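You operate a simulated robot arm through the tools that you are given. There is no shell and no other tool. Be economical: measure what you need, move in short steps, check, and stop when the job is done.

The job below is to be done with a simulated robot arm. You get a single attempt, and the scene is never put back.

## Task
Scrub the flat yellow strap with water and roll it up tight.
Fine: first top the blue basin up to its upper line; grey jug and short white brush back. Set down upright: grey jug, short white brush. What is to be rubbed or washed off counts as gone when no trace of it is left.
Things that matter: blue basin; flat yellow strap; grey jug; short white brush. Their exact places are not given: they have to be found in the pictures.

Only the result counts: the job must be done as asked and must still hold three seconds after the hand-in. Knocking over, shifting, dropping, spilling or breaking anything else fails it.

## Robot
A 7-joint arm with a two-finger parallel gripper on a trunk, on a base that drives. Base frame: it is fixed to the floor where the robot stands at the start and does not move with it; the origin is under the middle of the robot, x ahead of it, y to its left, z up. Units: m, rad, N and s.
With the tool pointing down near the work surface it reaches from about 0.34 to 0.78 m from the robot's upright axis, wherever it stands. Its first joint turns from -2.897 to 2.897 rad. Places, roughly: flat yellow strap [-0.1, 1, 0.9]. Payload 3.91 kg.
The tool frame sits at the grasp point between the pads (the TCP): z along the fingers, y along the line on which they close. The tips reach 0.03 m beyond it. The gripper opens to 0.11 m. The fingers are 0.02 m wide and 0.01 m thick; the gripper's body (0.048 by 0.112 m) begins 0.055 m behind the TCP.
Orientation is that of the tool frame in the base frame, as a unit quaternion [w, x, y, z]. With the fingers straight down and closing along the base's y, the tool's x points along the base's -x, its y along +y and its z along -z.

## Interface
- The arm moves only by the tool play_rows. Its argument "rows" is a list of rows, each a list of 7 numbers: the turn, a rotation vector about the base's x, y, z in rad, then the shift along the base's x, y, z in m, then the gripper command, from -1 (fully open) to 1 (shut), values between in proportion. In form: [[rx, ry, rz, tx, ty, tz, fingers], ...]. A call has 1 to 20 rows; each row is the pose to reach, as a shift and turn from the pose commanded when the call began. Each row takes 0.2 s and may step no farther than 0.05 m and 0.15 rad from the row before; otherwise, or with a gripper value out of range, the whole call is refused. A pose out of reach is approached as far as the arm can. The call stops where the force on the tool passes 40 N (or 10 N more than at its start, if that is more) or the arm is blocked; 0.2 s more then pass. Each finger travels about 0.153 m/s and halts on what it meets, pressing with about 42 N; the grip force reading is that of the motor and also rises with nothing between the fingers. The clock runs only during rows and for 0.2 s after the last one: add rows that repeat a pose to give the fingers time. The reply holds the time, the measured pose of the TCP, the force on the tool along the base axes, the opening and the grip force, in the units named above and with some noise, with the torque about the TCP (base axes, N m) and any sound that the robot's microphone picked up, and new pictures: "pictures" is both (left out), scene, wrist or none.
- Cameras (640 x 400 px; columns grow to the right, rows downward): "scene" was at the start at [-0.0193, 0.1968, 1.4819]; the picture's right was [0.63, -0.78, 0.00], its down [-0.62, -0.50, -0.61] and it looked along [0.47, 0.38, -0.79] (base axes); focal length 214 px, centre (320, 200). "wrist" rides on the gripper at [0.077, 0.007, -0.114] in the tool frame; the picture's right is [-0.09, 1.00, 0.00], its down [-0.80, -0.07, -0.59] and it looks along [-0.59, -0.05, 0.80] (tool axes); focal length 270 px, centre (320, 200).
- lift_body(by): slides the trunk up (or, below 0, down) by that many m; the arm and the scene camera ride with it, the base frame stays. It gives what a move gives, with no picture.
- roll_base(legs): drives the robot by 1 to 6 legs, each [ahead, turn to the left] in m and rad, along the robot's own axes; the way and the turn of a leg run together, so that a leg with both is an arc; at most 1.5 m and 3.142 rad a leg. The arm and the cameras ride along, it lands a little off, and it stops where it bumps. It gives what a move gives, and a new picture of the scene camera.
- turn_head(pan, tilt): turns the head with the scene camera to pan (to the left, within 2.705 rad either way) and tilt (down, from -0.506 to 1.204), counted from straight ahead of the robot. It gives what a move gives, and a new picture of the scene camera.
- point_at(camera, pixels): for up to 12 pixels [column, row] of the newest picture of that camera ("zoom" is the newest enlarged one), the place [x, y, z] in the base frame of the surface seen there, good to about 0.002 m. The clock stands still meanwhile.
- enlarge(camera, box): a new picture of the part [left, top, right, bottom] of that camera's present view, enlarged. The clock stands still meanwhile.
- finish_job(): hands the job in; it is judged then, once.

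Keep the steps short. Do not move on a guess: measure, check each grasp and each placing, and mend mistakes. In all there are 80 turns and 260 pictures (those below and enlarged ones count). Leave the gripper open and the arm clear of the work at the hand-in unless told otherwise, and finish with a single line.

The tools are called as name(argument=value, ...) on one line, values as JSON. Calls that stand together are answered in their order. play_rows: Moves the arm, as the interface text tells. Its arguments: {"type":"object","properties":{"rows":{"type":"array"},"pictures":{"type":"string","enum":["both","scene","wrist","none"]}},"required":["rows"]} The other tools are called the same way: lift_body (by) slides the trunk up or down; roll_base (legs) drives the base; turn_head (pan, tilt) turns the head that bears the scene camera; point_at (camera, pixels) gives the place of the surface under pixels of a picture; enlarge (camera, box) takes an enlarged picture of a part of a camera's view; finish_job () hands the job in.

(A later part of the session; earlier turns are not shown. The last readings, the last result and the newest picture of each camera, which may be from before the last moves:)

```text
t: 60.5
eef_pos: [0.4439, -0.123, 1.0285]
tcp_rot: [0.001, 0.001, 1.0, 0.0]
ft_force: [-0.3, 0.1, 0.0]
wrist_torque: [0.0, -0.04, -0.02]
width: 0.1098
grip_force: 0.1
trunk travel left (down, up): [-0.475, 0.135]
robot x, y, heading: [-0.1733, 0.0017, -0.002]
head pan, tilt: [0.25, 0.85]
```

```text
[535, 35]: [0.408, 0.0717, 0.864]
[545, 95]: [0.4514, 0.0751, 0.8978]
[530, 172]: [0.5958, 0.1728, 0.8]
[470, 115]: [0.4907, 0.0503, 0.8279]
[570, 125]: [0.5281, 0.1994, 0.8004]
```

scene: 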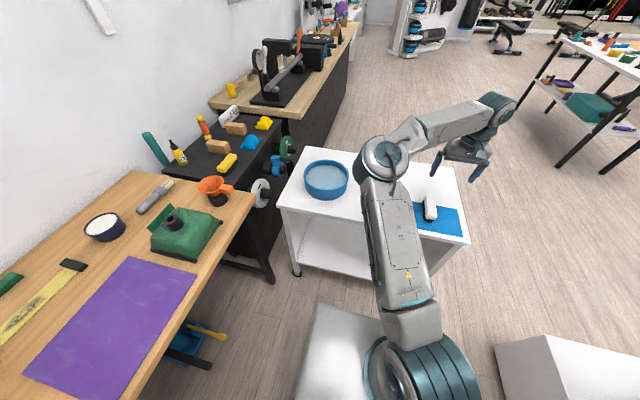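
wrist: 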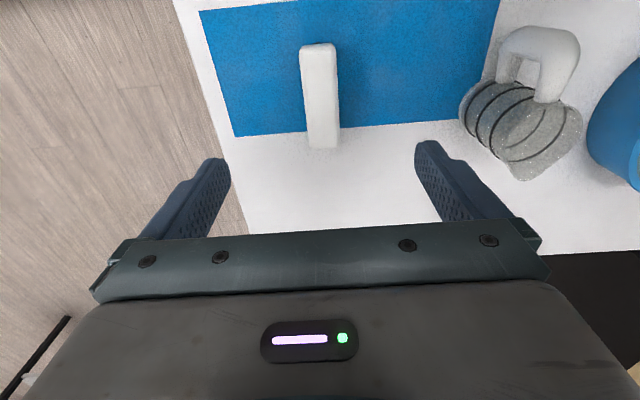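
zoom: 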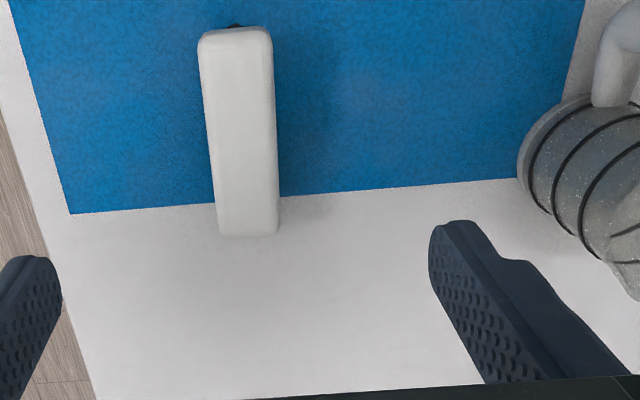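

The brush block is centred at (0.454, -0.122) with its top at 0.845. Descending to TCP z≈0.848 with the gripper open.

play_rows(rows=[[0, 0, 0, 0.01, 0.001, -0.045, -1], [0, 0, 0, 0.01, 0.001, -0.09, -1], [0, 0, 0, 0.01, 0.001, -0.135, -1], [0, 0, 0, 0.01, 0.001, -0.165, -1], [0, 0, 0, 0.01, 0.001, -0.18, -1], [0, 0, 0, 0.01, 0.001, -0.18, -1]], pictures="wrist")

```text
t: 61.9
eef_pos: [0.452, -0.1213, 0.847]
tcp_rot: [0.0, 0.001, 1.0, -0.001]
ft_force: [-0.7, -0.3, 0.0]
wrist_torque: [-0.02, 0.0, -0.01]
width: 0.1101
grip_force: 0.1
trunk travel left (down, up): [-0.475, 0.135]
robot x, y, heading: [-0.1733, -0.0032, -0.005]
head pan, tilt: [0.25, 0.85]
```

wrist: 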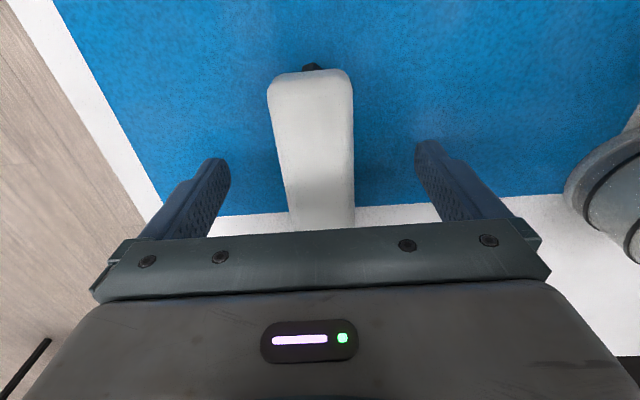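

The brush is between the fingers. Closing and lifting.

play_rows(rows=[[0, 0, 0, 0, 0, 0, 0.3], [0, 0, 0, 0, 0, 0, 1], [0, 0, 0, 0, 0, 0, 1], [0, 0, 0, 0, 0, 0, 1], [0, 0, 0, 0, 0, 0.01, 1], [0, 0, 0, 0, 0, 0.05, 1], [0, 0, 0, 0, 0, 0.09, 1], [0, 0, 0, 0, 0, 0.12, 1], [0, 0, 0, 0, 0, 0.12, 1]])

enlarge(camera="scene", box=[400, 130, 480, 210])

```text
t: 63.9
eef_pos: [0.4533, -0.1187, 0.9681]
tcp_rot: [0.0, 0.001, 1.0, -0.001]
ft_force: [-0.3, 0.0, -0.9]
wrist_torque: [-0.01, -0.01, 0.03]
width: 0.0375
grip_force: 41.8
trunk travel left (down, up): [-0.475, 0.135]
robot x, y, heading: [-0.1695, -0.0009, -0.007]
head pan, tilt: [0.25, 0.85]
```

scene: 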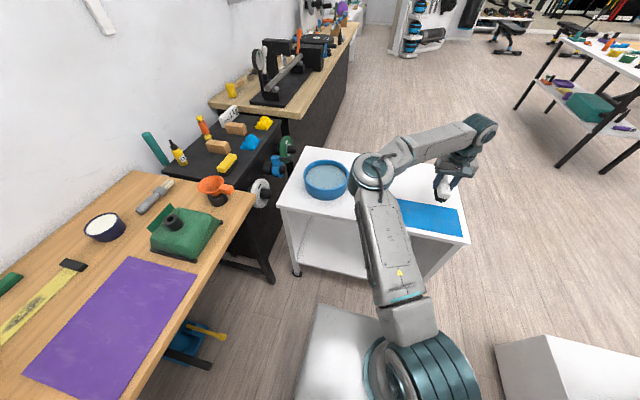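
wrist: 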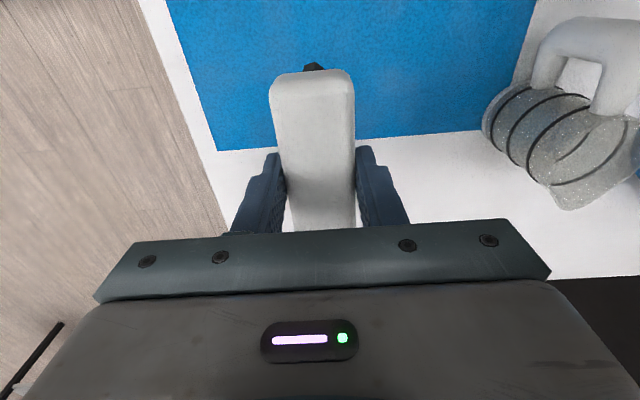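

```text
5.00 times, centred on (440, 170) of scene
```

zoom: 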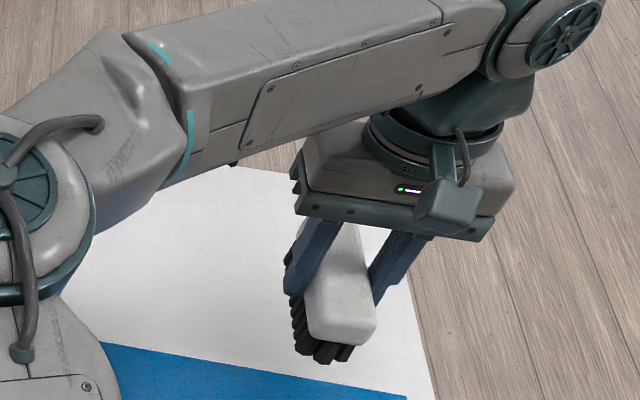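

Brush held with bristles down, their tips at TCP−0.047. I carry it above the basin centre.

play_rows(rows=[[0, 0, 0, 0.005, 0.03, 0.03, 1], [0, 0, 0, 0.01, 0.07, 0.04, 1], [0, 0, 0, 0.015, 0.115, 0.04, 1], [0, 0, 0, 0.02, 0.16, 0.04, 1], [0, 0, 0, 0.025, 0.205, 0.04, 1], [0, 0, 0, 0.03, 0.25, 0.04, 1], [0, 0, 0, 0.035, 0.295, 0.04, 1], [0, 0, 0, 0.04, 0.34, 0.04, 1], [0, 0, 0, 0.045, 0.385, 0.04, 1], [0, 0, 0, 0.052, 0.42, 0.03, 1], [0, 0, 0, 0.052, 0.431, 0.01, 1], [0, 0, 0, 0.052, 0.431, 0.0, 1]])

```text
t: 66.5
eef_pos: [0.4957, 0.2534, 1.0016]
tcp_rot: [0.001, 0.001, 1.0, -0.001]
ft_force: [0.4, 0.3, -1.1]
wrist_torque: [0.01, 0.0, 0.0]
width: 0.0373
grip_force: 42.5
out of reach, approached as far as the arm can: row 9, 10, 11, 12
trunk travel left (down, up): [-0.475, 0.135]
robot x, y, heading: [-0.1709, -0.0013, -0.002]
head pan, tilt: [0.25, 0.85]
```

scene: 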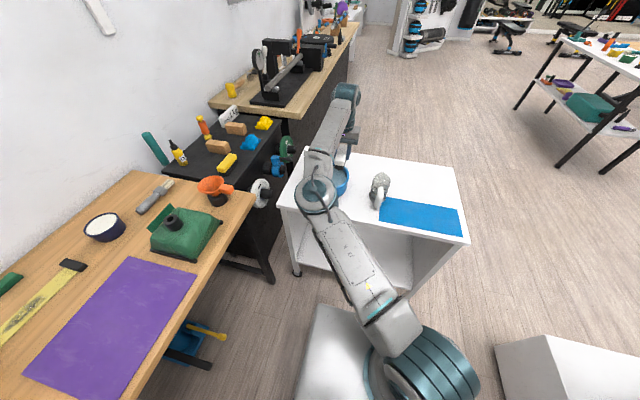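
wrist: 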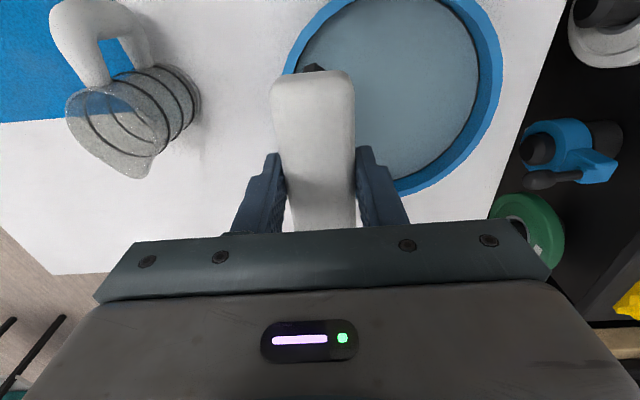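

At the reach limit. I drive forward 0.15 m, staying behind the starting place; the brush is well above everything.

roll_base(legs=[[0.15, 0]])

play_rows(rows=[[0, 0, 0, 0, 0, 0, 1]], pictures="none")

```text
t: 67.9
eef_pos: [0.647, 0.2549, 1.0003]
tcp_rot: [0.001, -0.002, 1.0, -0.001]
ft_force: [0.5, 0.5, -0.6]
wrist_torque: [0.0, 0.02, 0.02]
width: 0.0373
grip_force: 42.1
trunk travel left (down, up): [-0.475, 0.135]
robot x, y, heading: [-0.0208, -0.0012, 0.004]
head pan, tilt: [0.25, 0.85]
```

scene: 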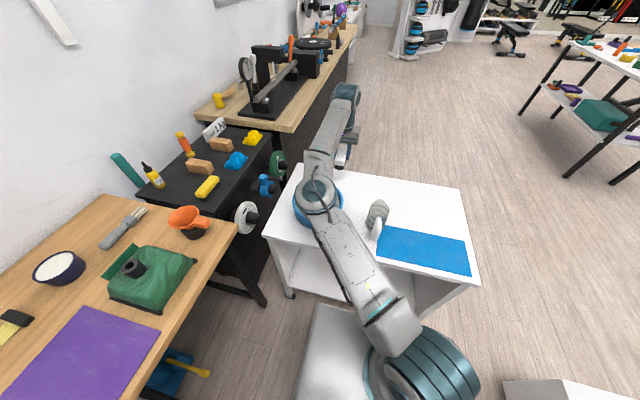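

```text
t: 68.3
eef_pos: [0.6464, 0.2557, 1.0012]
tcp_rot: [0.001, -0.001, 1.0, -0.001]
ft_force: [-0.6, -0.5, -1.6]
wrist_torque: [0.02, -0.01, -0.01]
width: 0.0376
grip_force: 42.2
trunk travel left (down, up): [-0.475, 0.135]
robot x, y, heading: [-0.0205, 0.0014, -0.0]
head pan, tilt: [0.25, 0.85]
```

Now to the basin centre (0.505, 0.31), then down to a hover at z 0.93.

play_rows(rows=[[0, 0, 0, -0.04, 0.015, 0, 1], [0, 0, 0, -0.08, 0.03, 0, 1], [0, 0, 0, -0.12, 0.045, 0, 1], [0, 0, 0, -0.141, 0.055, -0.02, 1], [0, 0, 0, -0.141, 0.055, -0.05, 1], [0, 0, 0, -0.141, 0.055, -0.05, 1]])

```text
t: 69.7
eef_pos: [0.5044, 0.3095, 0.9504]
tcp_rot: [0.001, -0.002, 1.0, -0.001]
ft_force: [0.0, 0.0, -2.1]
wrist_torque: [0.0, 0.0, -0.02]
width: 0.0376
grip_force: 41.8
trunk travel left (down, up): [-0.475, 0.135]
robot x, y, heading: [-0.0223, 0.0009, 0.003]
head pan, tilt: [0.25, 0.85]
```

scene: 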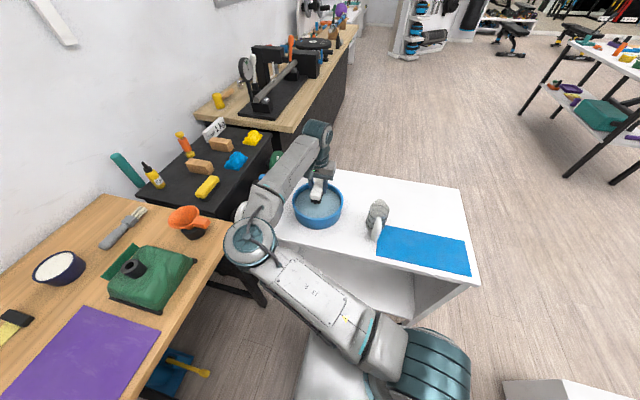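
wrist: 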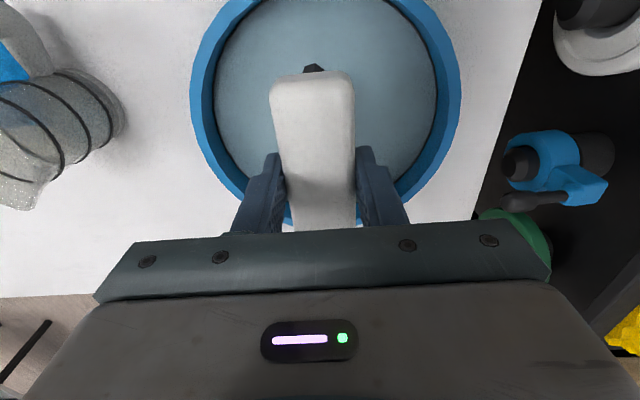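

Centred over the basin. Dipping the bristles to TCP 0.873, a 1 s soak, then lifting to drip above the basin.

play_rows(rows=[[0, 0, 0, 0, 0, -0.03, 1], [0, 0, 0, 0, 0, -0.055, 1], [0, 0, 0, 0, 0, -0.077, 1], [0, 0, 0, 0, 0, -0.077, 1], [0, 0, 0, 0, 0, -0.077, 1], [0, 0, 0, 0, 0, -0.077, 1], [0, 0, 0, 0, 0, -0.077, 1], [0, 0, 0, 0, 0, -0.077, 1], [0, 0, 0, 0, 0, -0.06, 1], [0, 0, 0, 0, 0, -0.04, 1], [0, 0, 0, 0, 0, -0.01, 1], [0, 0, 0, 0, 0, 0.0, 1], [0, 0, 0, 0, 0, 0, 1], [0, 0, 0, 0, 0, 0, 1], [0, 0, 0, 0, 0, 0, 1], [0, 0, 0, 0, 0, 0, 1], [0, 0, 0, 0, 0, 0, 1]])

enlarge(camera="scene", box=[285, 160, 355, 230])

```text
t: 73.3
eef_pos: [0.5054, 0.3108, 0.9507]
tcp_rot: [0.002, -0.002, 1.0, 0.0]
ft_force: [-0.7, 0.6, -1.0]
wrist_torque: [-0.01, 0.01, 0.02]
width: 0.0375
grip_force: 41.4
trunk travel left (down, up): [-0.475, 0.135]
robot x, y, heading: [-0.0174, -0.0011, 0.0]
head pan, tilt: [0.25, 0.85]
```

scene: 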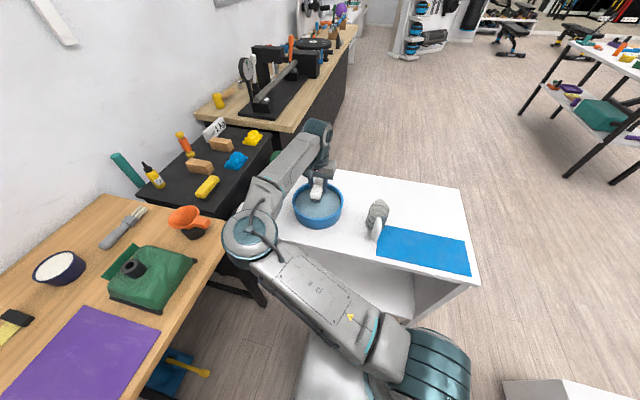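
wrist: 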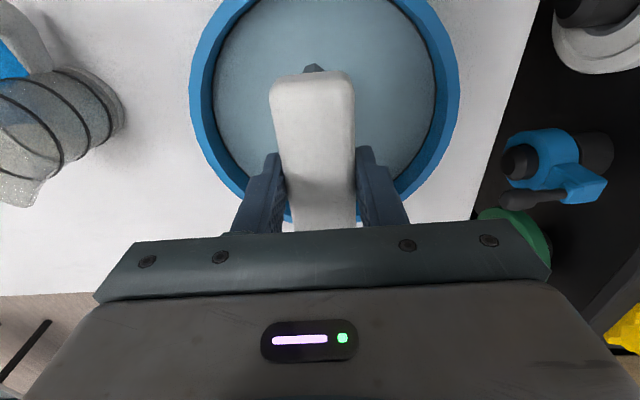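

```text
5.71 times, centred on (320, 195) of scene
```

zoom: 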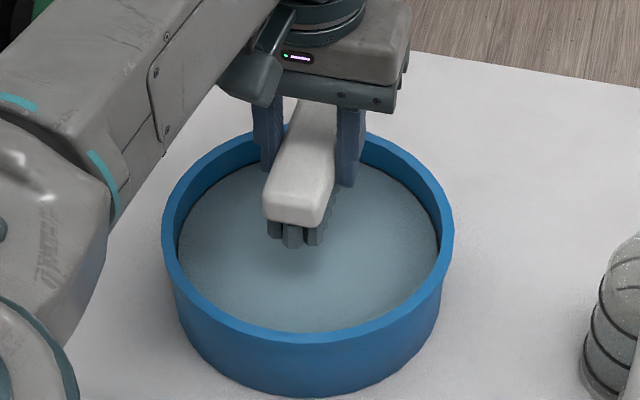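

The bristles have turned bluish, so they are wet. I'll raise the arm, then look left at the wooden table to plan the drive.

play_rows(rows=[[0, 0, 0, -0.01, 0, 0.05, 1], [0, 0, 0, -0.03, -0.01, 0.1, 1], [0, 0, 0, -0.05, -0.02, 0.15, 1], [0, 0, 0, -0.08, -0.04, 0.19, 1], [0, 0, 0, -0.11, -0.06, 0.21, 1], [0, 0, 0, -0.11, -0.06, 0.21, 1]], pictures="none")

turn_head(pan=1.5, tilt=1.0)

point_at(camera="scene", pixels=[[320, 300], [320, 200], [200, 250], [450, 250], [320, 350], [330, 390], [280, 340], [380, 340], [420, 180], [260, 150], [480, 200]])

```text
refused: row 1 steps farther than a row can; nothing moved
```

```text
t: 74.7
eef_pos: [0.5049, 0.3105, 0.952]
tcp_rot: [0.001, -0.001, 1.0, 0.0]
ft_force: [-0.3, -0.3, -1.6]
wrist_torque: [0.01, 0.01, -0.01]
width: 0.0374
grip_force: 42.1
trunk travel left (down, up): [-0.475, 0.135]
robot x, y, heading: [-0.02, 0.0032, -0.002]
head pan, tilt: [1.499, 1.0]
```

scene: 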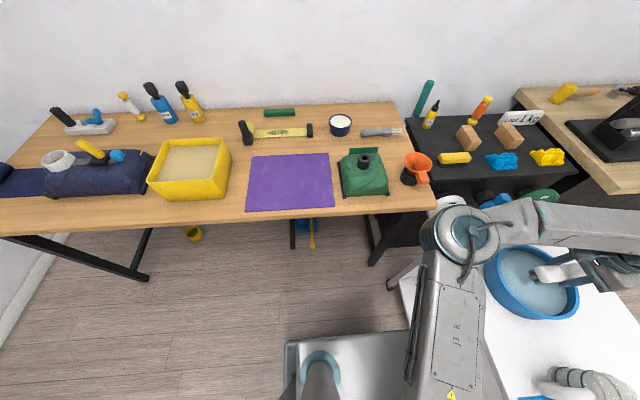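

```text
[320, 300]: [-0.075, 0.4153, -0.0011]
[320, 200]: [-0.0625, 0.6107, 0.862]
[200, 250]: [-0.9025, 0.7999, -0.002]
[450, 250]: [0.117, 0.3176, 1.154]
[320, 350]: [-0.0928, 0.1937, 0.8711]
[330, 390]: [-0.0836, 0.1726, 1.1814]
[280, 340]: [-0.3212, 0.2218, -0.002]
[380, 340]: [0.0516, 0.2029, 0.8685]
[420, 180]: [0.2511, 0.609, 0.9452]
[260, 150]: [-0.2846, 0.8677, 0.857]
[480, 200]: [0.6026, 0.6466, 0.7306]
```

point_at(camera="scene", pixels=[[287, 350], [300, 344], [345, 338], [405, 334], [287, 395], [420, 157], [365, 160], [310, 222], [295, 225], [190, 232]])

turn_head(pan=0.0, tilt=1.2)

```text
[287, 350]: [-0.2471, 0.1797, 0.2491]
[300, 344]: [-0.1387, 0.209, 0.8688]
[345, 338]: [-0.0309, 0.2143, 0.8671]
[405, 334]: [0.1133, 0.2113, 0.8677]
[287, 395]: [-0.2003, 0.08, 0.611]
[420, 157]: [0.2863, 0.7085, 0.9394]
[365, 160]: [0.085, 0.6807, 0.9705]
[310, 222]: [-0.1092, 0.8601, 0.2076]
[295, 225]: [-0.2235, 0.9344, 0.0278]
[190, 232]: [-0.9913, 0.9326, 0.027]
```

```text
t: 76.3
eef_pos: [0.5057, 0.3105, 0.9521]
tcp_rot: [0.001, -0.002, 1.0, -0.001]
ft_force: [-0.7, 0.5, -1.2]
wrist_torque: [0.04, -0.01, -0.01]
width: 0.0378
grip_force: 42.1
trunk travel left (down, up): [-0.475, 0.135]
robot x, y, heading: [-0.0192, 0.0007, 0.001]
head pan, tilt: [0.0, 1.201]
```

scene: 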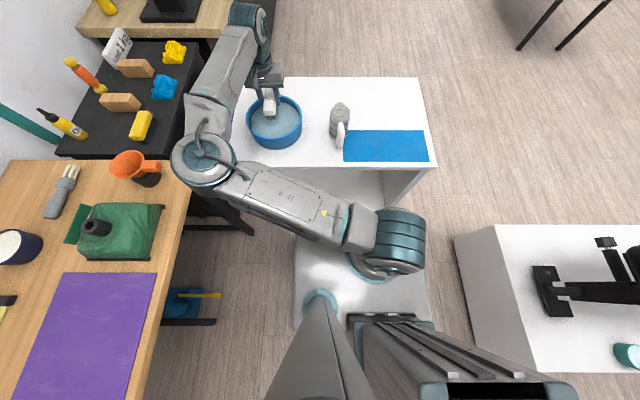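

point_at(camera="scene", pixels=[[300, 240], [297, 250], [310, 260], [297, 320], [420, 290], [425, 310], [330, 250], [200, 310], [215, 320], [458, 240], [470, 320], [310, 232]])

```text
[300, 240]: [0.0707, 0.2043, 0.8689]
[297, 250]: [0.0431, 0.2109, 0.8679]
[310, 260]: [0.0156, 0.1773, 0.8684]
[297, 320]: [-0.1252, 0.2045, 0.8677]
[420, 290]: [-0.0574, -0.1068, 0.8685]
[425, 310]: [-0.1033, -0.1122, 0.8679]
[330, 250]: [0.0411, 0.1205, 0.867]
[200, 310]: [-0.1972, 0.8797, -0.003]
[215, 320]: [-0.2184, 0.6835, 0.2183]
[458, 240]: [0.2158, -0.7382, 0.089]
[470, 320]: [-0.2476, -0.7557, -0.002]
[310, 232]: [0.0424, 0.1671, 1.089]
```

The body front is about 0.2 m ahead of the axis and the wooden table's edge is at y≈0.6. Plan: arm up and straight ahead, back up 0.18, turn left 90°, drive ahead 0.27. Arm first.

play_rows(rows=[[0, 0, 0, 0, 0, 0.045, 1], [0, 0, 0, 0, 0, 0.09, 1], [0, 0, 0, 0, 0, 0.135, 1], [0, 0, 0, 0, 0, 0.18, 1], [0, 0, 0, -0.01, -0.04, 0.2, 1], [0, 0, 0, -0.02, -0.085, 0.2, 1], [0, 0, 0, -0.03, -0.13, 0.2, 1], [0, 0, 0, -0.04, -0.175, 0.2, 1], [0, 0, 0, -0.05, -0.22, 0.2, 1], [0, 0, 0, -0.06, -0.265, 0.2, 1], [0, 0, 0, -0.07, -0.305, 0.2, 1], [0, 0, 0, -0.07, -0.305, 0.2, 1]], pictures="none")

roll_base(legs=[[-0.18, 0]])

```text
t: 78.9
eef_pos: [0.4329, 0.005, 1.1495]
tcp_rot: [0.001, -0.002, 1.0, -0.001]
ft_force: [0.7, -0.3, -0.9]
wrist_torque: [0.0, 0.0, 0.04]
width: 0.0374
grip_force: 42.3
trunk travel left (down, up): [-0.475, 0.135]
robot x, y, heading: [-0.017, -0.0004, 0.004]
head pan, tilt: [0.0, 1.201]
```

```text
t: 80.4
eef_pos: [0.2559, 0.0059, 1.1493]
tcp_rot: [0.001, -0.002, 1.0, -0.001]
ft_force: [1.2, 0.2, -0.7]
wrist_torque: [0.01, -0.01, -0.01]
width: 0.0375
grip_force: 42.5
trunk travel left (down, up): [-0.475, 0.135]
robot x, y, heading: [-0.1972, 0.0002, 0.001]
head pan, tilt: [0.0, 1.201]
```

scene: 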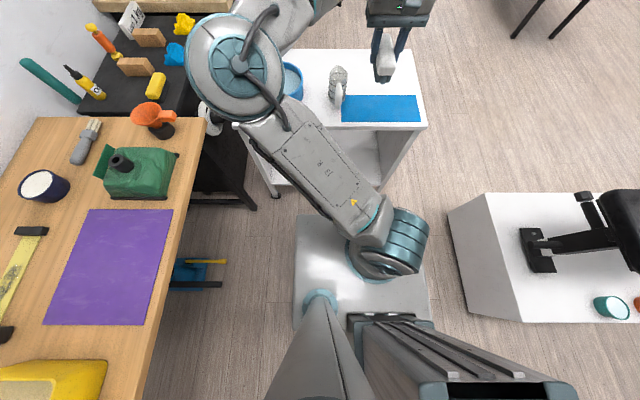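

point_at(camera="scene", pixels=[[310, 218], [330, 219], [240, 65], [195, 60], [225, 110], [260, 150], [40, 310], [20, 375], [100, 365]])

```text
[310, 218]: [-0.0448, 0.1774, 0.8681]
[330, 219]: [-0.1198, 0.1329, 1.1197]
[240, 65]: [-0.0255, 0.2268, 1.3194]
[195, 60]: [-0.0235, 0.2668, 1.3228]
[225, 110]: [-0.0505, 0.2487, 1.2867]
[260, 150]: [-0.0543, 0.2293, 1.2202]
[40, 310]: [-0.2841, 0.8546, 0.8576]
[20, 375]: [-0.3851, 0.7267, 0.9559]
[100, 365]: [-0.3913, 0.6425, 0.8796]
```

The body front is 0.16 ahead of the axis and the elbow is high at 1.32. Turn left 90° and drive ahead 0.32.

roll_base(legs=[[0, 1.571], [0.32, 0]])

turn_head(pan=0.0, tilt=0.9)

```text
t: 86.4
eef_pos: [-0.2061, 0.782, 1.1492]
tcp_rot: [-0.001, 0.709, -0.705, 0.001]
ft_force: [0.5, 0.3, -0.9]
wrist_torque: [0.01, -0.03, -0.01]
width: 0.0374
grip_force: 42.0
trunk travel left (down, up): [-0.475, 0.135]
robot x, y, heading: [-0.197, 0.325, 1.577]
head pan, tilt: [0.0, 1.201]
```

scene: 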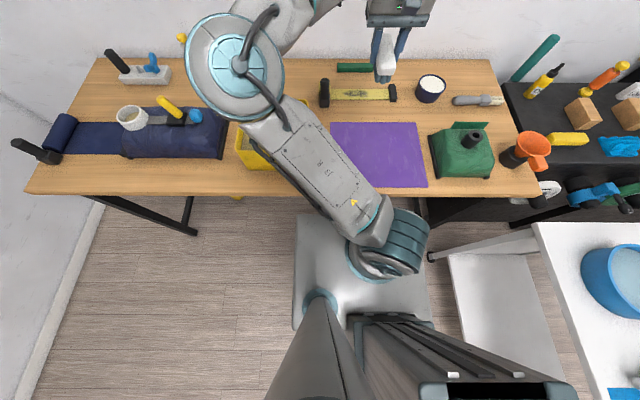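

```text
t: 87.2
eef_pos: [-0.2051, 0.7818, 1.1485]
tcp_rot: [-0.001, 0.709, -0.705, 0.0]
ft_force: [0.2, 0.3, -1.1]
wrist_torque: [-0.01, 0.01, -0.01]
width: 0.0372
grip_force: 42.3
trunk travel left (down, up): [-0.475, 0.135]
robot x, y, heading: [-0.2004, 0.3262, 1.574]
head pan, tilt: [0.0, 0.901]
```

scene: 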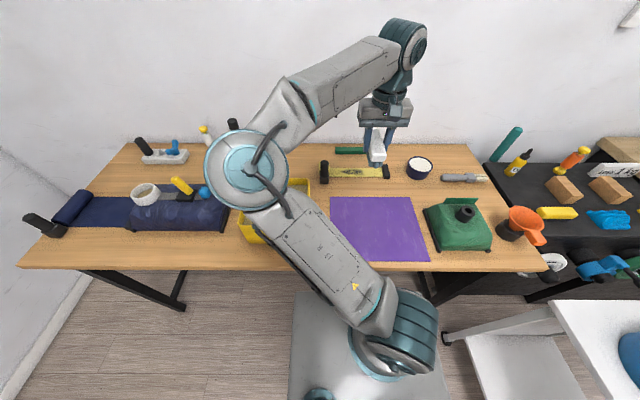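

The robot faces the wooden table with the brush long axis along y. Zooming on the strap to measure the dirt.

enlarge(camera="scene", box=[310, 145, 410, 195])

point_at(camera="zoom", pixels=[[215, 165], [150, 165], [290, 165], [340, 170], [220, 145], [220, 195], [120, 145], [120, 200], [485, 165], [90, 165], [90, 200], [60, 110]])

```text
6.40 times, centred on (360, 170) of scene
```

zoom: 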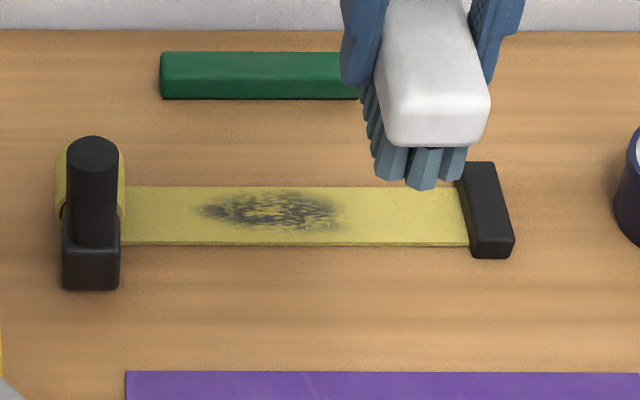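

```text
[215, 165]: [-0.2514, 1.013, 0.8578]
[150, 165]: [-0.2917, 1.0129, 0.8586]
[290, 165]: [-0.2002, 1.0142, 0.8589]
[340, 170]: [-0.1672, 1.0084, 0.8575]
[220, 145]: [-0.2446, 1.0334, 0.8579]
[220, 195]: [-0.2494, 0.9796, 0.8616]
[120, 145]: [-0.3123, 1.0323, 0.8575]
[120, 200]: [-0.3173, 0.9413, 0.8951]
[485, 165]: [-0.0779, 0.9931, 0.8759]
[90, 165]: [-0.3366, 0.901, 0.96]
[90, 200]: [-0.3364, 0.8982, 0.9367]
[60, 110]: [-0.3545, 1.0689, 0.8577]
```

point_at(camera="zoom", pixels=[[200, 210], [350, 212], [270, 192], [270, 230], [130, 215], [465, 215], [300, 188], [300, 243], [270, 210], [490, 200]])

```text
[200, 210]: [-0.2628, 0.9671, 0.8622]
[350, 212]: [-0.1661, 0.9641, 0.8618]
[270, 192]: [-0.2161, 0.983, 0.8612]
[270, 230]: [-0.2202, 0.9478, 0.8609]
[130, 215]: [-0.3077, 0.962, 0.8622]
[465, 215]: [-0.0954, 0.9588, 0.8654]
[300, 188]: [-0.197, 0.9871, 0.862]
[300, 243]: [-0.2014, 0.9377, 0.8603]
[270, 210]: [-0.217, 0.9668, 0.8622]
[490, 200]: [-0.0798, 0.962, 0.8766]
```

Strap top z≈0.862, y 0.938–0.987; dirt x −0.265…−0.165, y 0.945–0.985. I turn the brush +90° so its length lies along x and hover above the dirt.

play_rows(rows=[[0, 0, 0.14, 0, 0.015, 0, 1], [0, 0, 0.28, 0, 0.03, 0, 1], [0, 0, 0.42, 0, 0.045, 0, 1], [0, 0, 0.56, -0.002, 0.06, 0, 1], [0, 0, 0.7, -0.004, 0.075, 0, 1], [0, 0, 0.84, -0.006, 0.09, 0, 1], [0, 0, 0.98, -0.008, 0.11, -0.02, 1], [0, 0, 1.12, -0.01, 0.13, -0.05, 1], [0, 0, 1.26, -0.01, 0.15, -0.08, 1], [0, 0, 1.4, -0.01, 0.165, -0.11, 1], [0, 0, 1.5, -0.01, 0.183, -0.14, 1], [0, 0, 1.568, -0.01, 0.183, -0.16, 1], [0, 0, 1.568, -0.01, 0.183, -0.18, 1], [0, 0, 1.568, -0.01, 0.183, -0.18, 1]])

enlarge(camera="scene", box=[310, 125, 410, 195])

```text
t: 90.2
eef_pos: [-0.2146, 0.9636, 0.9696]
tcp_rot: [-0.001, 1.0, 0.002, -0.002]
ft_force: [0.0, 0.2, -0.5]
wrist_torque: [-0.02, -0.05, -0.01]
width: 0.0373
grip_force: 41.7
trunk travel left (down, up): [-0.475, 0.135]
robot x, y, heading: [-0.1967, 0.328, 1.581]
head pan, tilt: [0.0, 0.901]
```

scene: 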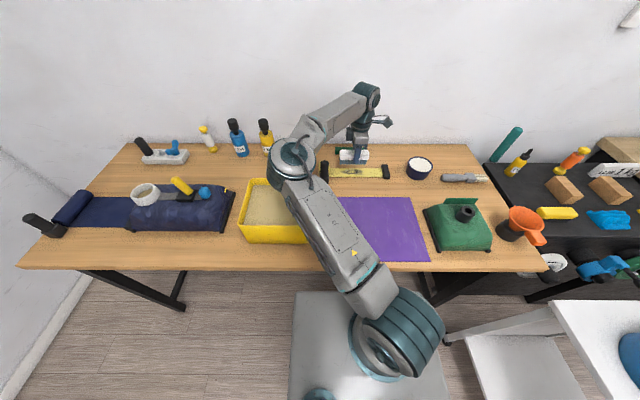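
wrist: 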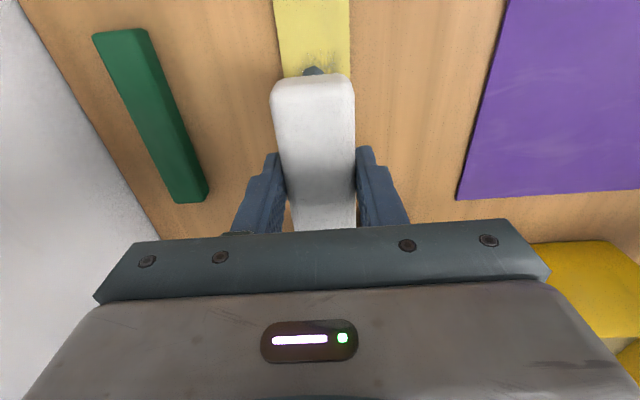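

```text
5.71 times, centred on (360, 160) of scene
```

zoom: 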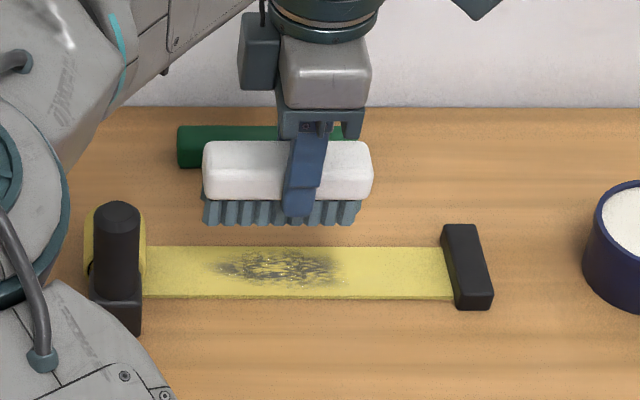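

Hovering over the dirt. Lowering to contact and checking force.

play_rows(rows=[[0, 0, 0, 0, 0.001, -0.03, 1], [0, 0, 0, 0, 0.001, -0.05, 1], [0, 0, 0, 0, 0.001, -0.058, 1], [0, 0, 0, 0, 0.001, -0.062, 1], [0, 0, 0, 0, 0.001, -0.062, 1]], pictures="none")

enlarge(camera="scene", box=[310, 125, 410, 195])

```text
t: 91.4
eef_pos: [-0.2161, 0.9651, 0.9086]
tcp_rot: [0.0, 1.0, 0.002, -0.002]
ft_force: [-0.5, -0.1, -1.1]
wrist_torque: [-0.02, -0.04, -0.02]
width: 0.0374
grip_force: 42.4
trunk travel left (down, up): [-0.475, 0.135]
robot x, y, heading: [-0.1995, 0.328, 1.57]
head pan, tilt: [0.0, 0.901]
```

```text
5.71 times, centred on (360, 160) of scene
```

zoom: 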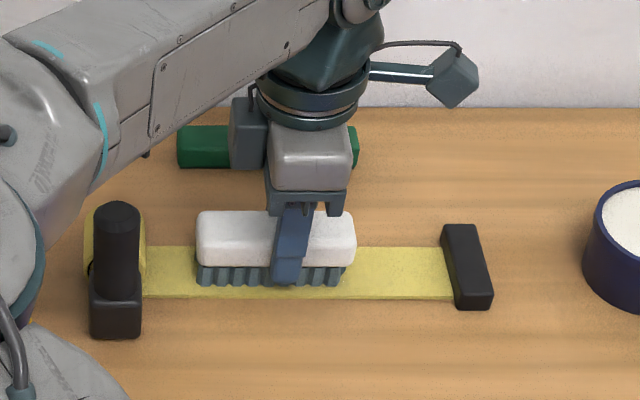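

Just about touching. Lowering 3 mm more and starting short strokes along x.

play_rows(rows=[[0, 0, 0, 0, 0, -0.002, 1], [0, 0, 0, 0, 0, -0.003, 1], [0, 0, 0, 0.012, 0, -0.003, 1], [0, 0, 0, 0.02, 0, -0.003, 1], [0, 0, 0, 0.0, 0, -0.003, 1], [0, 0, 0, -0.018, 0, -0.003, 1], [0, 0, 0, 0, 0, -0.003, 1], [0, 0, 0, 0.02, 0, -0.003, 1], [0, 0, 0, 0, 0, -0.003, 1]], pictures="none")

enlarge(camera="scene", box=[310, 125, 410, 195])

```text
t: 93.4
eef_pos: [-0.214, 0.9637, 0.9053]
tcp_rot: [-0.001, 1.0, 0.001, 0.001]
ft_force: [5.7, -0.2, 19.4]
wrist_torque: [-0.08, 0.0, -0.01]
width: 0.0375
grip_force: 41.7
trunk travel left (down, up): [-0.475, 0.135]
robot x, y, heading: [-0.1953, 0.3276, 1.57]
head pan, tilt: [0.0, 0.901]
```

```text
5.71 times, centred on (360, 160) of scene
```

zoom: 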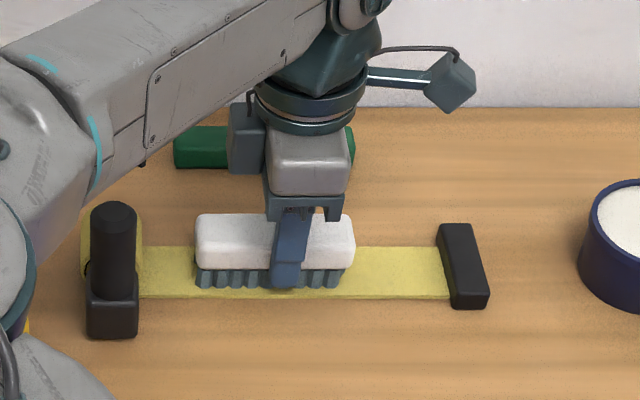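

Good pressure (19 N) with drag, and the strap stays put. More strokes, covering the dirt's width in y too.

play_rows(rows=[[0, 0, 0, 0.01, 0.006, 0, 1], [0, 0, 0, 0.02, 0.012, 0, 1], [0, 0, 0, 0, 0.012, 0, 1], [0, 0, 0, -0.018, 0.012, 0, 1], [0, 0, 0, 0, 0.012, 0, 1], [0, 0, 0, 0.02, 0.012, 0, 1], [0, 0, 0, 0, 0.012, 0, 1], [0, 0, 0, -0.018, 0.006, 0, 1], [0, 0, 0, 0, -0.004, 0, 1], [0, 0, 0, 0.02, -0.01, 0, 1], [0, 0, 0, 0, -0.01, 0, 1], [0, 0, 0, -0.018, -0.01, 0, 1], [0, 0, 0, 0, -0.01, 0, 1], [0, 0, 0, 0.02, -0.01, 0, 1], [0, 0, 0, 0, 0, 0, 1], [0, 0, 0, -0.018, 0, 0, 1], [0, 0, 0, 0, 0, 0.01, 1], [0, 0, 0, 0, 0, 0.05, 1], [0, 0, 0, 0, 0, 0.08, 1], [0, 0, 0, 0, 0, 0.08, 1]], pictures="none")

enlarge(camera="scene", box=[320, 145, 400, 195])

```text
t: 97.6
eef_pos: [-0.2125, 0.9657, 0.9862]
tcp_rot: [0.0, 1.0, 0.001, -0.001]
ft_force: [-0.2, 0.6, -2.2]
wrist_torque: [-0.01, -0.04, 0.02]
width: 0.0374
grip_force: 42.3
trunk travel left (down, up): [-0.475, 0.135]
robot x, y, heading: [-0.1979, 0.3274, 1.575]
head pan, tilt: [0.0, 0.901]
```

```text
8.00 times, centred on (360, 170) of scene
```

zoom: 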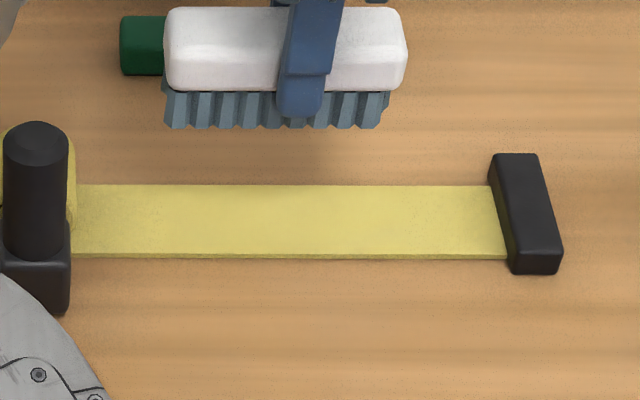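

enlarge(camera="scene", box=[325, 160, 390, 182])

play_rows(rows=[[0, 0, 0, 0, -0.015, 0.045, 1], [0, 0, -0.1, 0, -0.03, 0.09, 1], [0, 0, -0.24, 0.001, -0.045, 0.13, 1], [0, 0, -0.38, 0.002, -0.06, 0.16, 1], [0, 0, -0.52, 0.003, -0.075, 0.163, 1], [0, 0, -0.66, 0.004, -0.09, 0.163, 1], [0, 0, -0.8, 0.005, -0.105, 0.163, 1], [0, 0, -0.94, 0.006, -0.12, 0.163, 1], [0, 0, -1.08, 0.007, -0.135, 0.163, 1], [0, 0, -1.22, 0.008, -0.15, 0.163, 1], [0, 0, -1.36, 0.008, -0.165, 0.163, 1], [0, 0, -1.5, 0.008, -0.18, 0.163, 1], [0, 0, -1.568, 0.008, -0.184, 0.163, 1], [0, 0, -1.568, 0.008, -0.184, 0.163, 1]], pictures="scene")

```text
9.85 times, centred on (358, 171) of scene
```

zoom: 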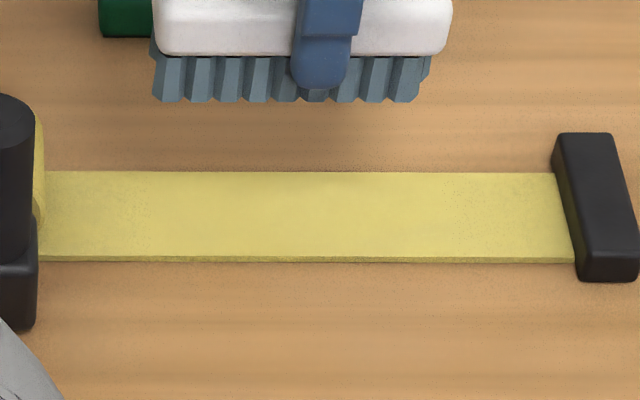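

```text
t: 100.6
eef_pos: [-0.209, 0.7807, 1.1477]
tcp_rot: [-0.001, 0.709, -0.705, 0.0]
ft_force: [-0.3, 0.4, -1.5]
wrist_torque: [0.0, 0.01, -0.01]
width: 0.0375
grip_force: 42.2
trunk travel left (down, up): [-0.475, 0.135]
robot x, y, heading: [-0.1991, 0.3252, 1.572]
head pan, tilt: [0.0, 0.901]
```

scene: 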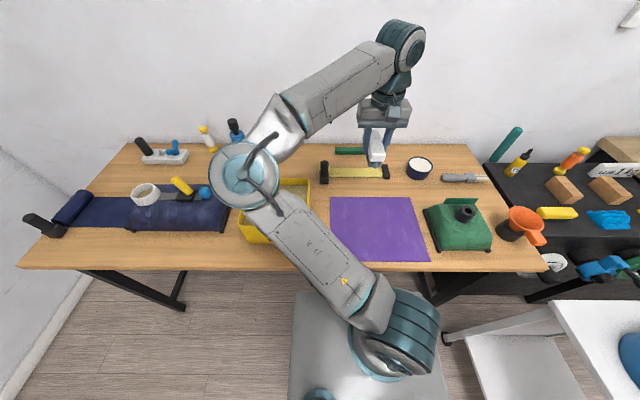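

No trace of dirt is left. Now the return: back 0.32, turn right 90°, ahead 0.13.

roll_base(legs=[[-0.325, 0], [0, -1.572], [0.13, 0]])

turn_head(pan=-0.1, tilt=0.95)

```text
t: 107.6
eef_pos: [0.3887, -0.0012, 1.1475]
tcp_rot: [0.001, 0.004, 1.0, 0.0]
ft_force: [0.3, 0.3, -1.5]
wrist_torque: [0.0, 0.04, -0.02]
width: 0.0373
grip_force: 42.3
trunk travel left (down, up): [-0.475, 0.135]
robot x, y, heading: [-0.067, -0.0053, -0.015]
head pan, tilt: [0.0, 0.901]
```

scene: 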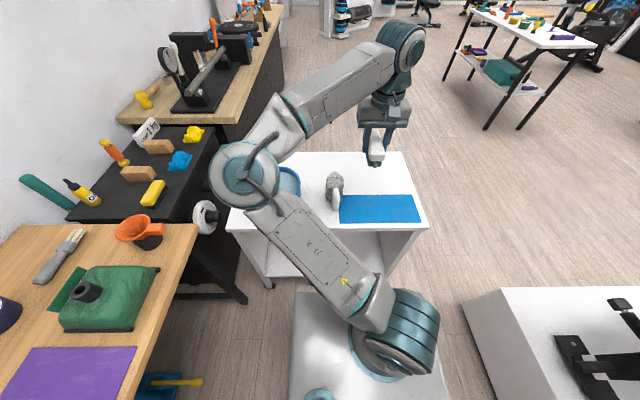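

```text
t: 108.2
eef_pos: [0.3881, -0.0013, 1.1484]
tcp_rot: [0.001, 0.005, 1.0, -0.001]
ft_force: [-0.1, 0.5, -0.7]
wrist_torque: [0.01, 0.02, -0.01]
width: 0.0374
grip_force: 42.5
trunk travel left (down, up): [-0.475, 0.135]
robot x, y, heading: [-0.0642, -0.0022, -0.012]
head pan, tilt: [-0.099, 0.949]
```

scene: 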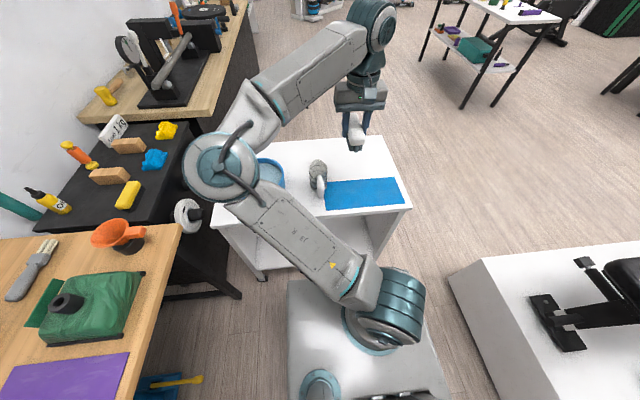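

Moving above the brush's original spot (0.452, −0.121), correcting the slight yaw, to z 0.90.

play_rows(rows=[[0, 0, 0.005, 0.02, -0.04, 0, 1], [0, 0, 0.01, 0.04, -0.08, 0, 1], [0, 0, 0.01, 0.064, -0.12, -0.01, 1], [0, 0, 0.01, 0.064, -0.12, -0.055, 1], [0, 0, 0.01, 0.064, -0.12, -0.1, 1], [0, 0, 0.01, 0.064, -0.12, -0.145, 1], [0, 0, 0.01, 0.064, -0.12, -0.19, 1], [0, 0, 0.01, 0.064, -0.12, -0.235, 1], [0, 0, 0.01, 0.064, -0.12, -0.25, 1], [0, 0, 0.01, 0.064, -0.12, -0.25, 1]])

```text
t: 110.5
eef_pos: [0.4535, -0.1226, 0.8963]
tcp_rot: [0.001, 0.0, 1.0, -0.001]
ft_force: [-0.1, 0.3, -1.1]
wrist_torque: [0.02, -0.02, 0.0]
width: 0.0373
grip_force: 42.1
trunk travel left (down, up): [-0.475, 0.135]
robot x, y, heading: [-0.0696, -0.002, -0.015]
head pan, tilt: [-0.099, 0.949]
```

scene: 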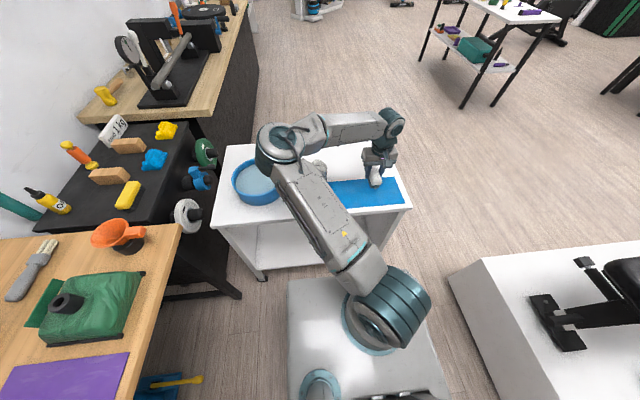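
wrist: 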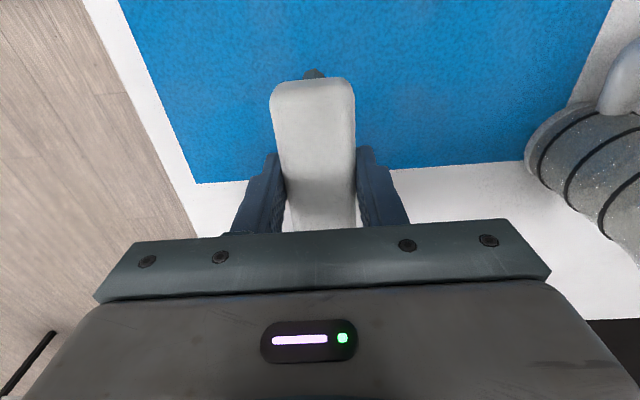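

Lowering to the mat; the brush sits a bit higher in the grip after scrubbing, so I watch the force.

play_rows(rows=[[0, 0, 0, 0, 0, -0.025, 1], [0, 0, 0, 0, 0, -0.043, 1], [0, 0, 0, 0, 0, -0.049, 1], [0, 0, 0, 0, 0, -0.051, 1], [0, 0, 0, 0, 0, -0.051, 1]], pictures="none")

enlarge(camera="scene", box=[330, 140, 420, 210])

```text
t: 111.7
eef_pos: [0.4523, -0.122, 0.8473]
tcp_rot: [0.002, -0.002, 1.0, 0.0]
ft_force: [-0.3, -0.3, -1.9]
wrist_torque: [-0.01, 0.02, 0.01]
width: 0.0376
grip_force: 42.3
trunk travel left (down, up): [-0.475, 0.135]
robot x, y, heading: [-0.0698, -0.0052, -0.01]
head pan, tilt: [-0.099, 0.949]
```

```text
5.71 times, centred on (375, 175) of scene
```

zoom: 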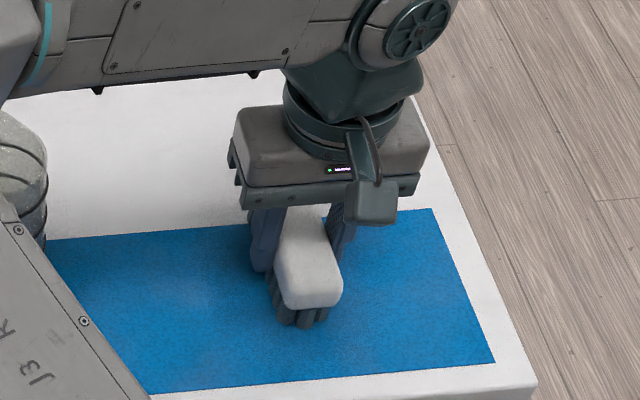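

play_rows(rows=[[0, 0, 0, 0, 0, -0.002, 1], [0, 0, 0, 0, 0, -0.002, 1], [0, 0, 0, 0, 0, -0.004, 1], [0, 0, 0, 0, 0, -0.004, 1]], pictures="none")

```text
t: 112.7
eef_pos: [0.4511, -0.1233, 0.8461]
tcp_rot: [0.002, 0.0, 1.0, -0.002]
ft_force: [1.1, -1.4, 19.7]
wrist_torque: [0.12, 1.0, 0.04]
width: 0.0377
grip_force: 41.9
trunk travel left (down, up): [-0.475, 0.135]
robot x, y, heading: [-0.0643, -0.002, -0.01]
head pan, tilt: [-0.099, 0.949]
```

It is on the mat. I relieve the pressure, open, and rise.

play_rows(rows=[[0, 0, 0, 0, 0, 0.003, 1], [0, 0, 0, 0, 0, 0.003, 0.3], [0, 0, 0, 0, 0, 0.003, -0.5], [0, 0, 0, 0, 0, 0.003, -1], [0, 0, 0, 0, 0, 0.003, -1], [0, 0, 0, 0, 0, 0.04, -1], [0, 0, 0, 0, 0, 0.085, -1], [0, 0, 0, 0, 0, 0.13, -1], [0, 0, 0, 0, 0, 0.175, -1], [0, 0, 0, 0, 0, 0.175, -1]])

enlarge(camera="scene", box=[330, 140, 420, 210])

```text
t: 114.8
eef_pos: [0.4512, -0.1214, 1.0202]
tcp_rot: [0.001, 0.0, 1.0, -0.001]
ft_force: [-0.9, -0.2, 1.9]
wrist_torque: [-0.03, -0.02, 0.01]
width: 0.1098
grip_force: 0.0
trunk travel left (down, up): [-0.475, 0.135]
robot x, y, heading: [-0.0693, -0.0015, -0.012]
head pan, tilt: [-0.099, 0.949]
```

scene: 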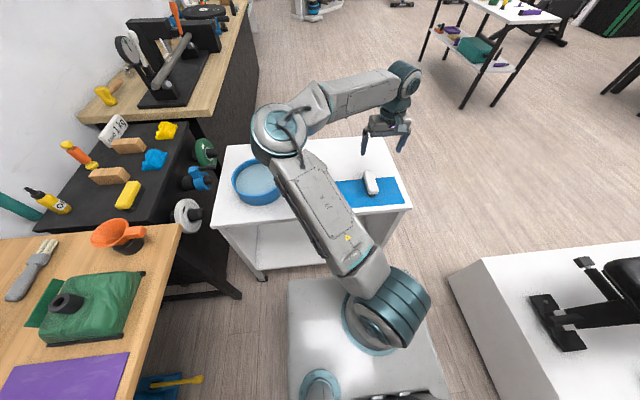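
wrist: 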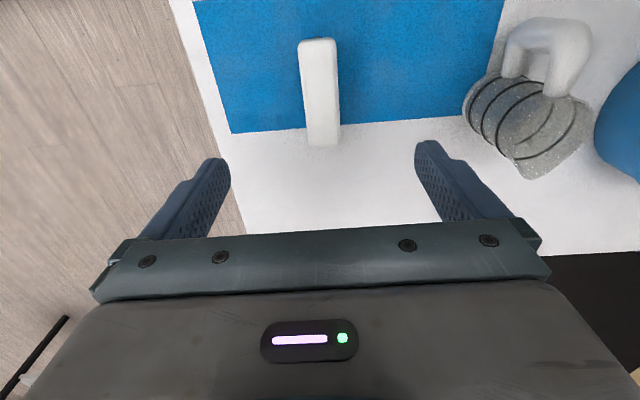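

```text
5.71 times, centred on (375, 175) of scene
```

zoom: 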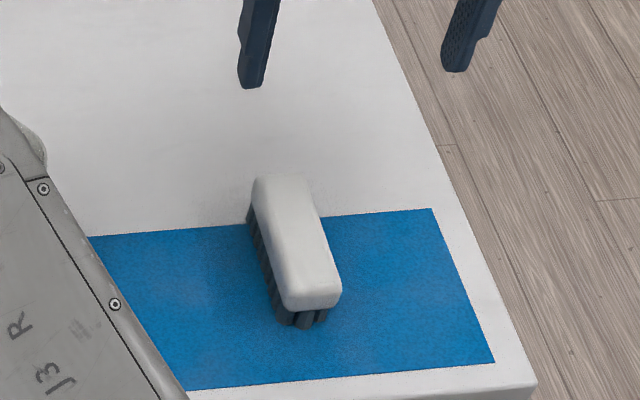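

The brush stands on its mat bristles down, and the jug is in place. A check of the basin level, and raising the arm to its drive pose.

enlarge(camera="scene", box=[225, 150, 295, 210])

play_rows(rows=[[0, 0, 0, -0.01, 0.02, 0.04, -1], [0, 0, 0, -0.02, 0.05, 0.075, -1], [0, 0, 0, -0.04, 0.09, 0.095, -1], [0, 0, 0, -0.06, 0.12, 0.12, -1], [0, 0, 0, -0.06, 0.12, 0.13, -1]], pictures="none")

roll_base(legs=[[-0.18, 0], [0, 1.583], [0.32, 0]])

```text
6.67 times, centred on (260, 180) of scene
```

zoom: 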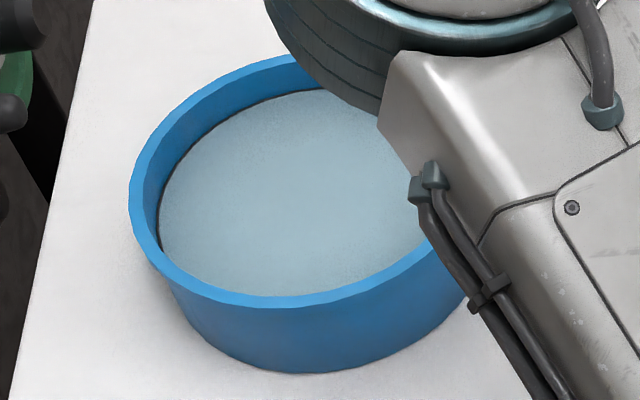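

```text
t: 116.0
eef_pos: [0.3925, -0.0023, 1.149]
tcp_rot: [0.001, 0.0, 1.0, -0.002]
ft_force: [0.8, -0.5, 0.8]
wrist_torque: [-0.02, -0.02, 0.01]
width: 0.1101
grip_force: 0.1
trunk travel left (down, up): [-0.475, 0.135]
robot x, y, heading: [-0.0664, -0.0031, -0.014]
head pan, tilt: [-0.099, 0.949]
```

```text
t: 123.1
eef_pos: [-0.2539, 0.7745, 1.1476]
tcp_rot: [-0.002, 0.712, -0.702, 0.0]
ft_force: [0.1, -0.1, -0.4]
wrist_torque: [-0.02, 0.0, -0.02]
width: 0.1097
grip_force: 0.1
trunk travel left (down, up): [-0.475, 0.135]
robot x, y, heading: [-0.2471, 0.3182, 1.576]
head pan, tilt: [-0.099, 0.949]
```

scene: 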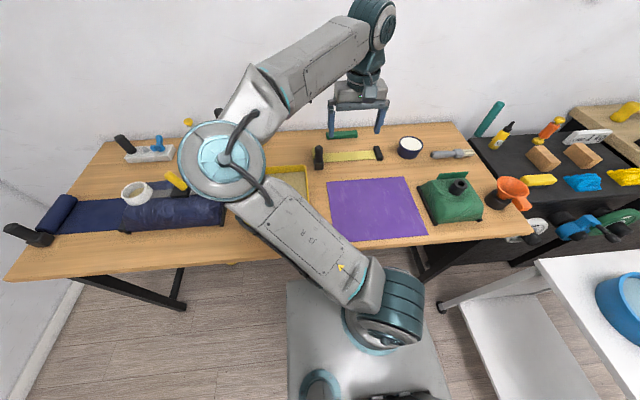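

Now a closer look at the roll and its handle.

enlarge(camera="scene", box=[305, 140, 345, 175])

point_at(camera="zoom", pixels=[[225, 115], [225, 160], [225, 200], [195, 200], [255, 200], [180, 280], [260, 280], [225, 250], [300, 100], [275, 130], [300, 170], [170, 130]])

```text
11.43 times, centred on (325, 158) of scene
```

zoom: 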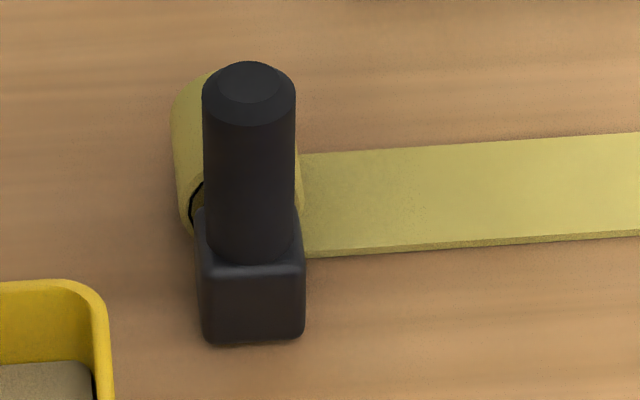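

```text
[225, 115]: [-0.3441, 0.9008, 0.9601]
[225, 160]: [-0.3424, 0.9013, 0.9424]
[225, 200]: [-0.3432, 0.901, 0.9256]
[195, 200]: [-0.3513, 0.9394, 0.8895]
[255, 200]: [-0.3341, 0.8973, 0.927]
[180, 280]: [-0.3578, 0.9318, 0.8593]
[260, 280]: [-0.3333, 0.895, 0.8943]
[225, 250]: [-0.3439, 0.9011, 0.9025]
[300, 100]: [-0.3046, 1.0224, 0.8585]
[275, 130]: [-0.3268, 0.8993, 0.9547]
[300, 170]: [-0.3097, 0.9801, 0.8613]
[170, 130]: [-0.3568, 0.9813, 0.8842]
```

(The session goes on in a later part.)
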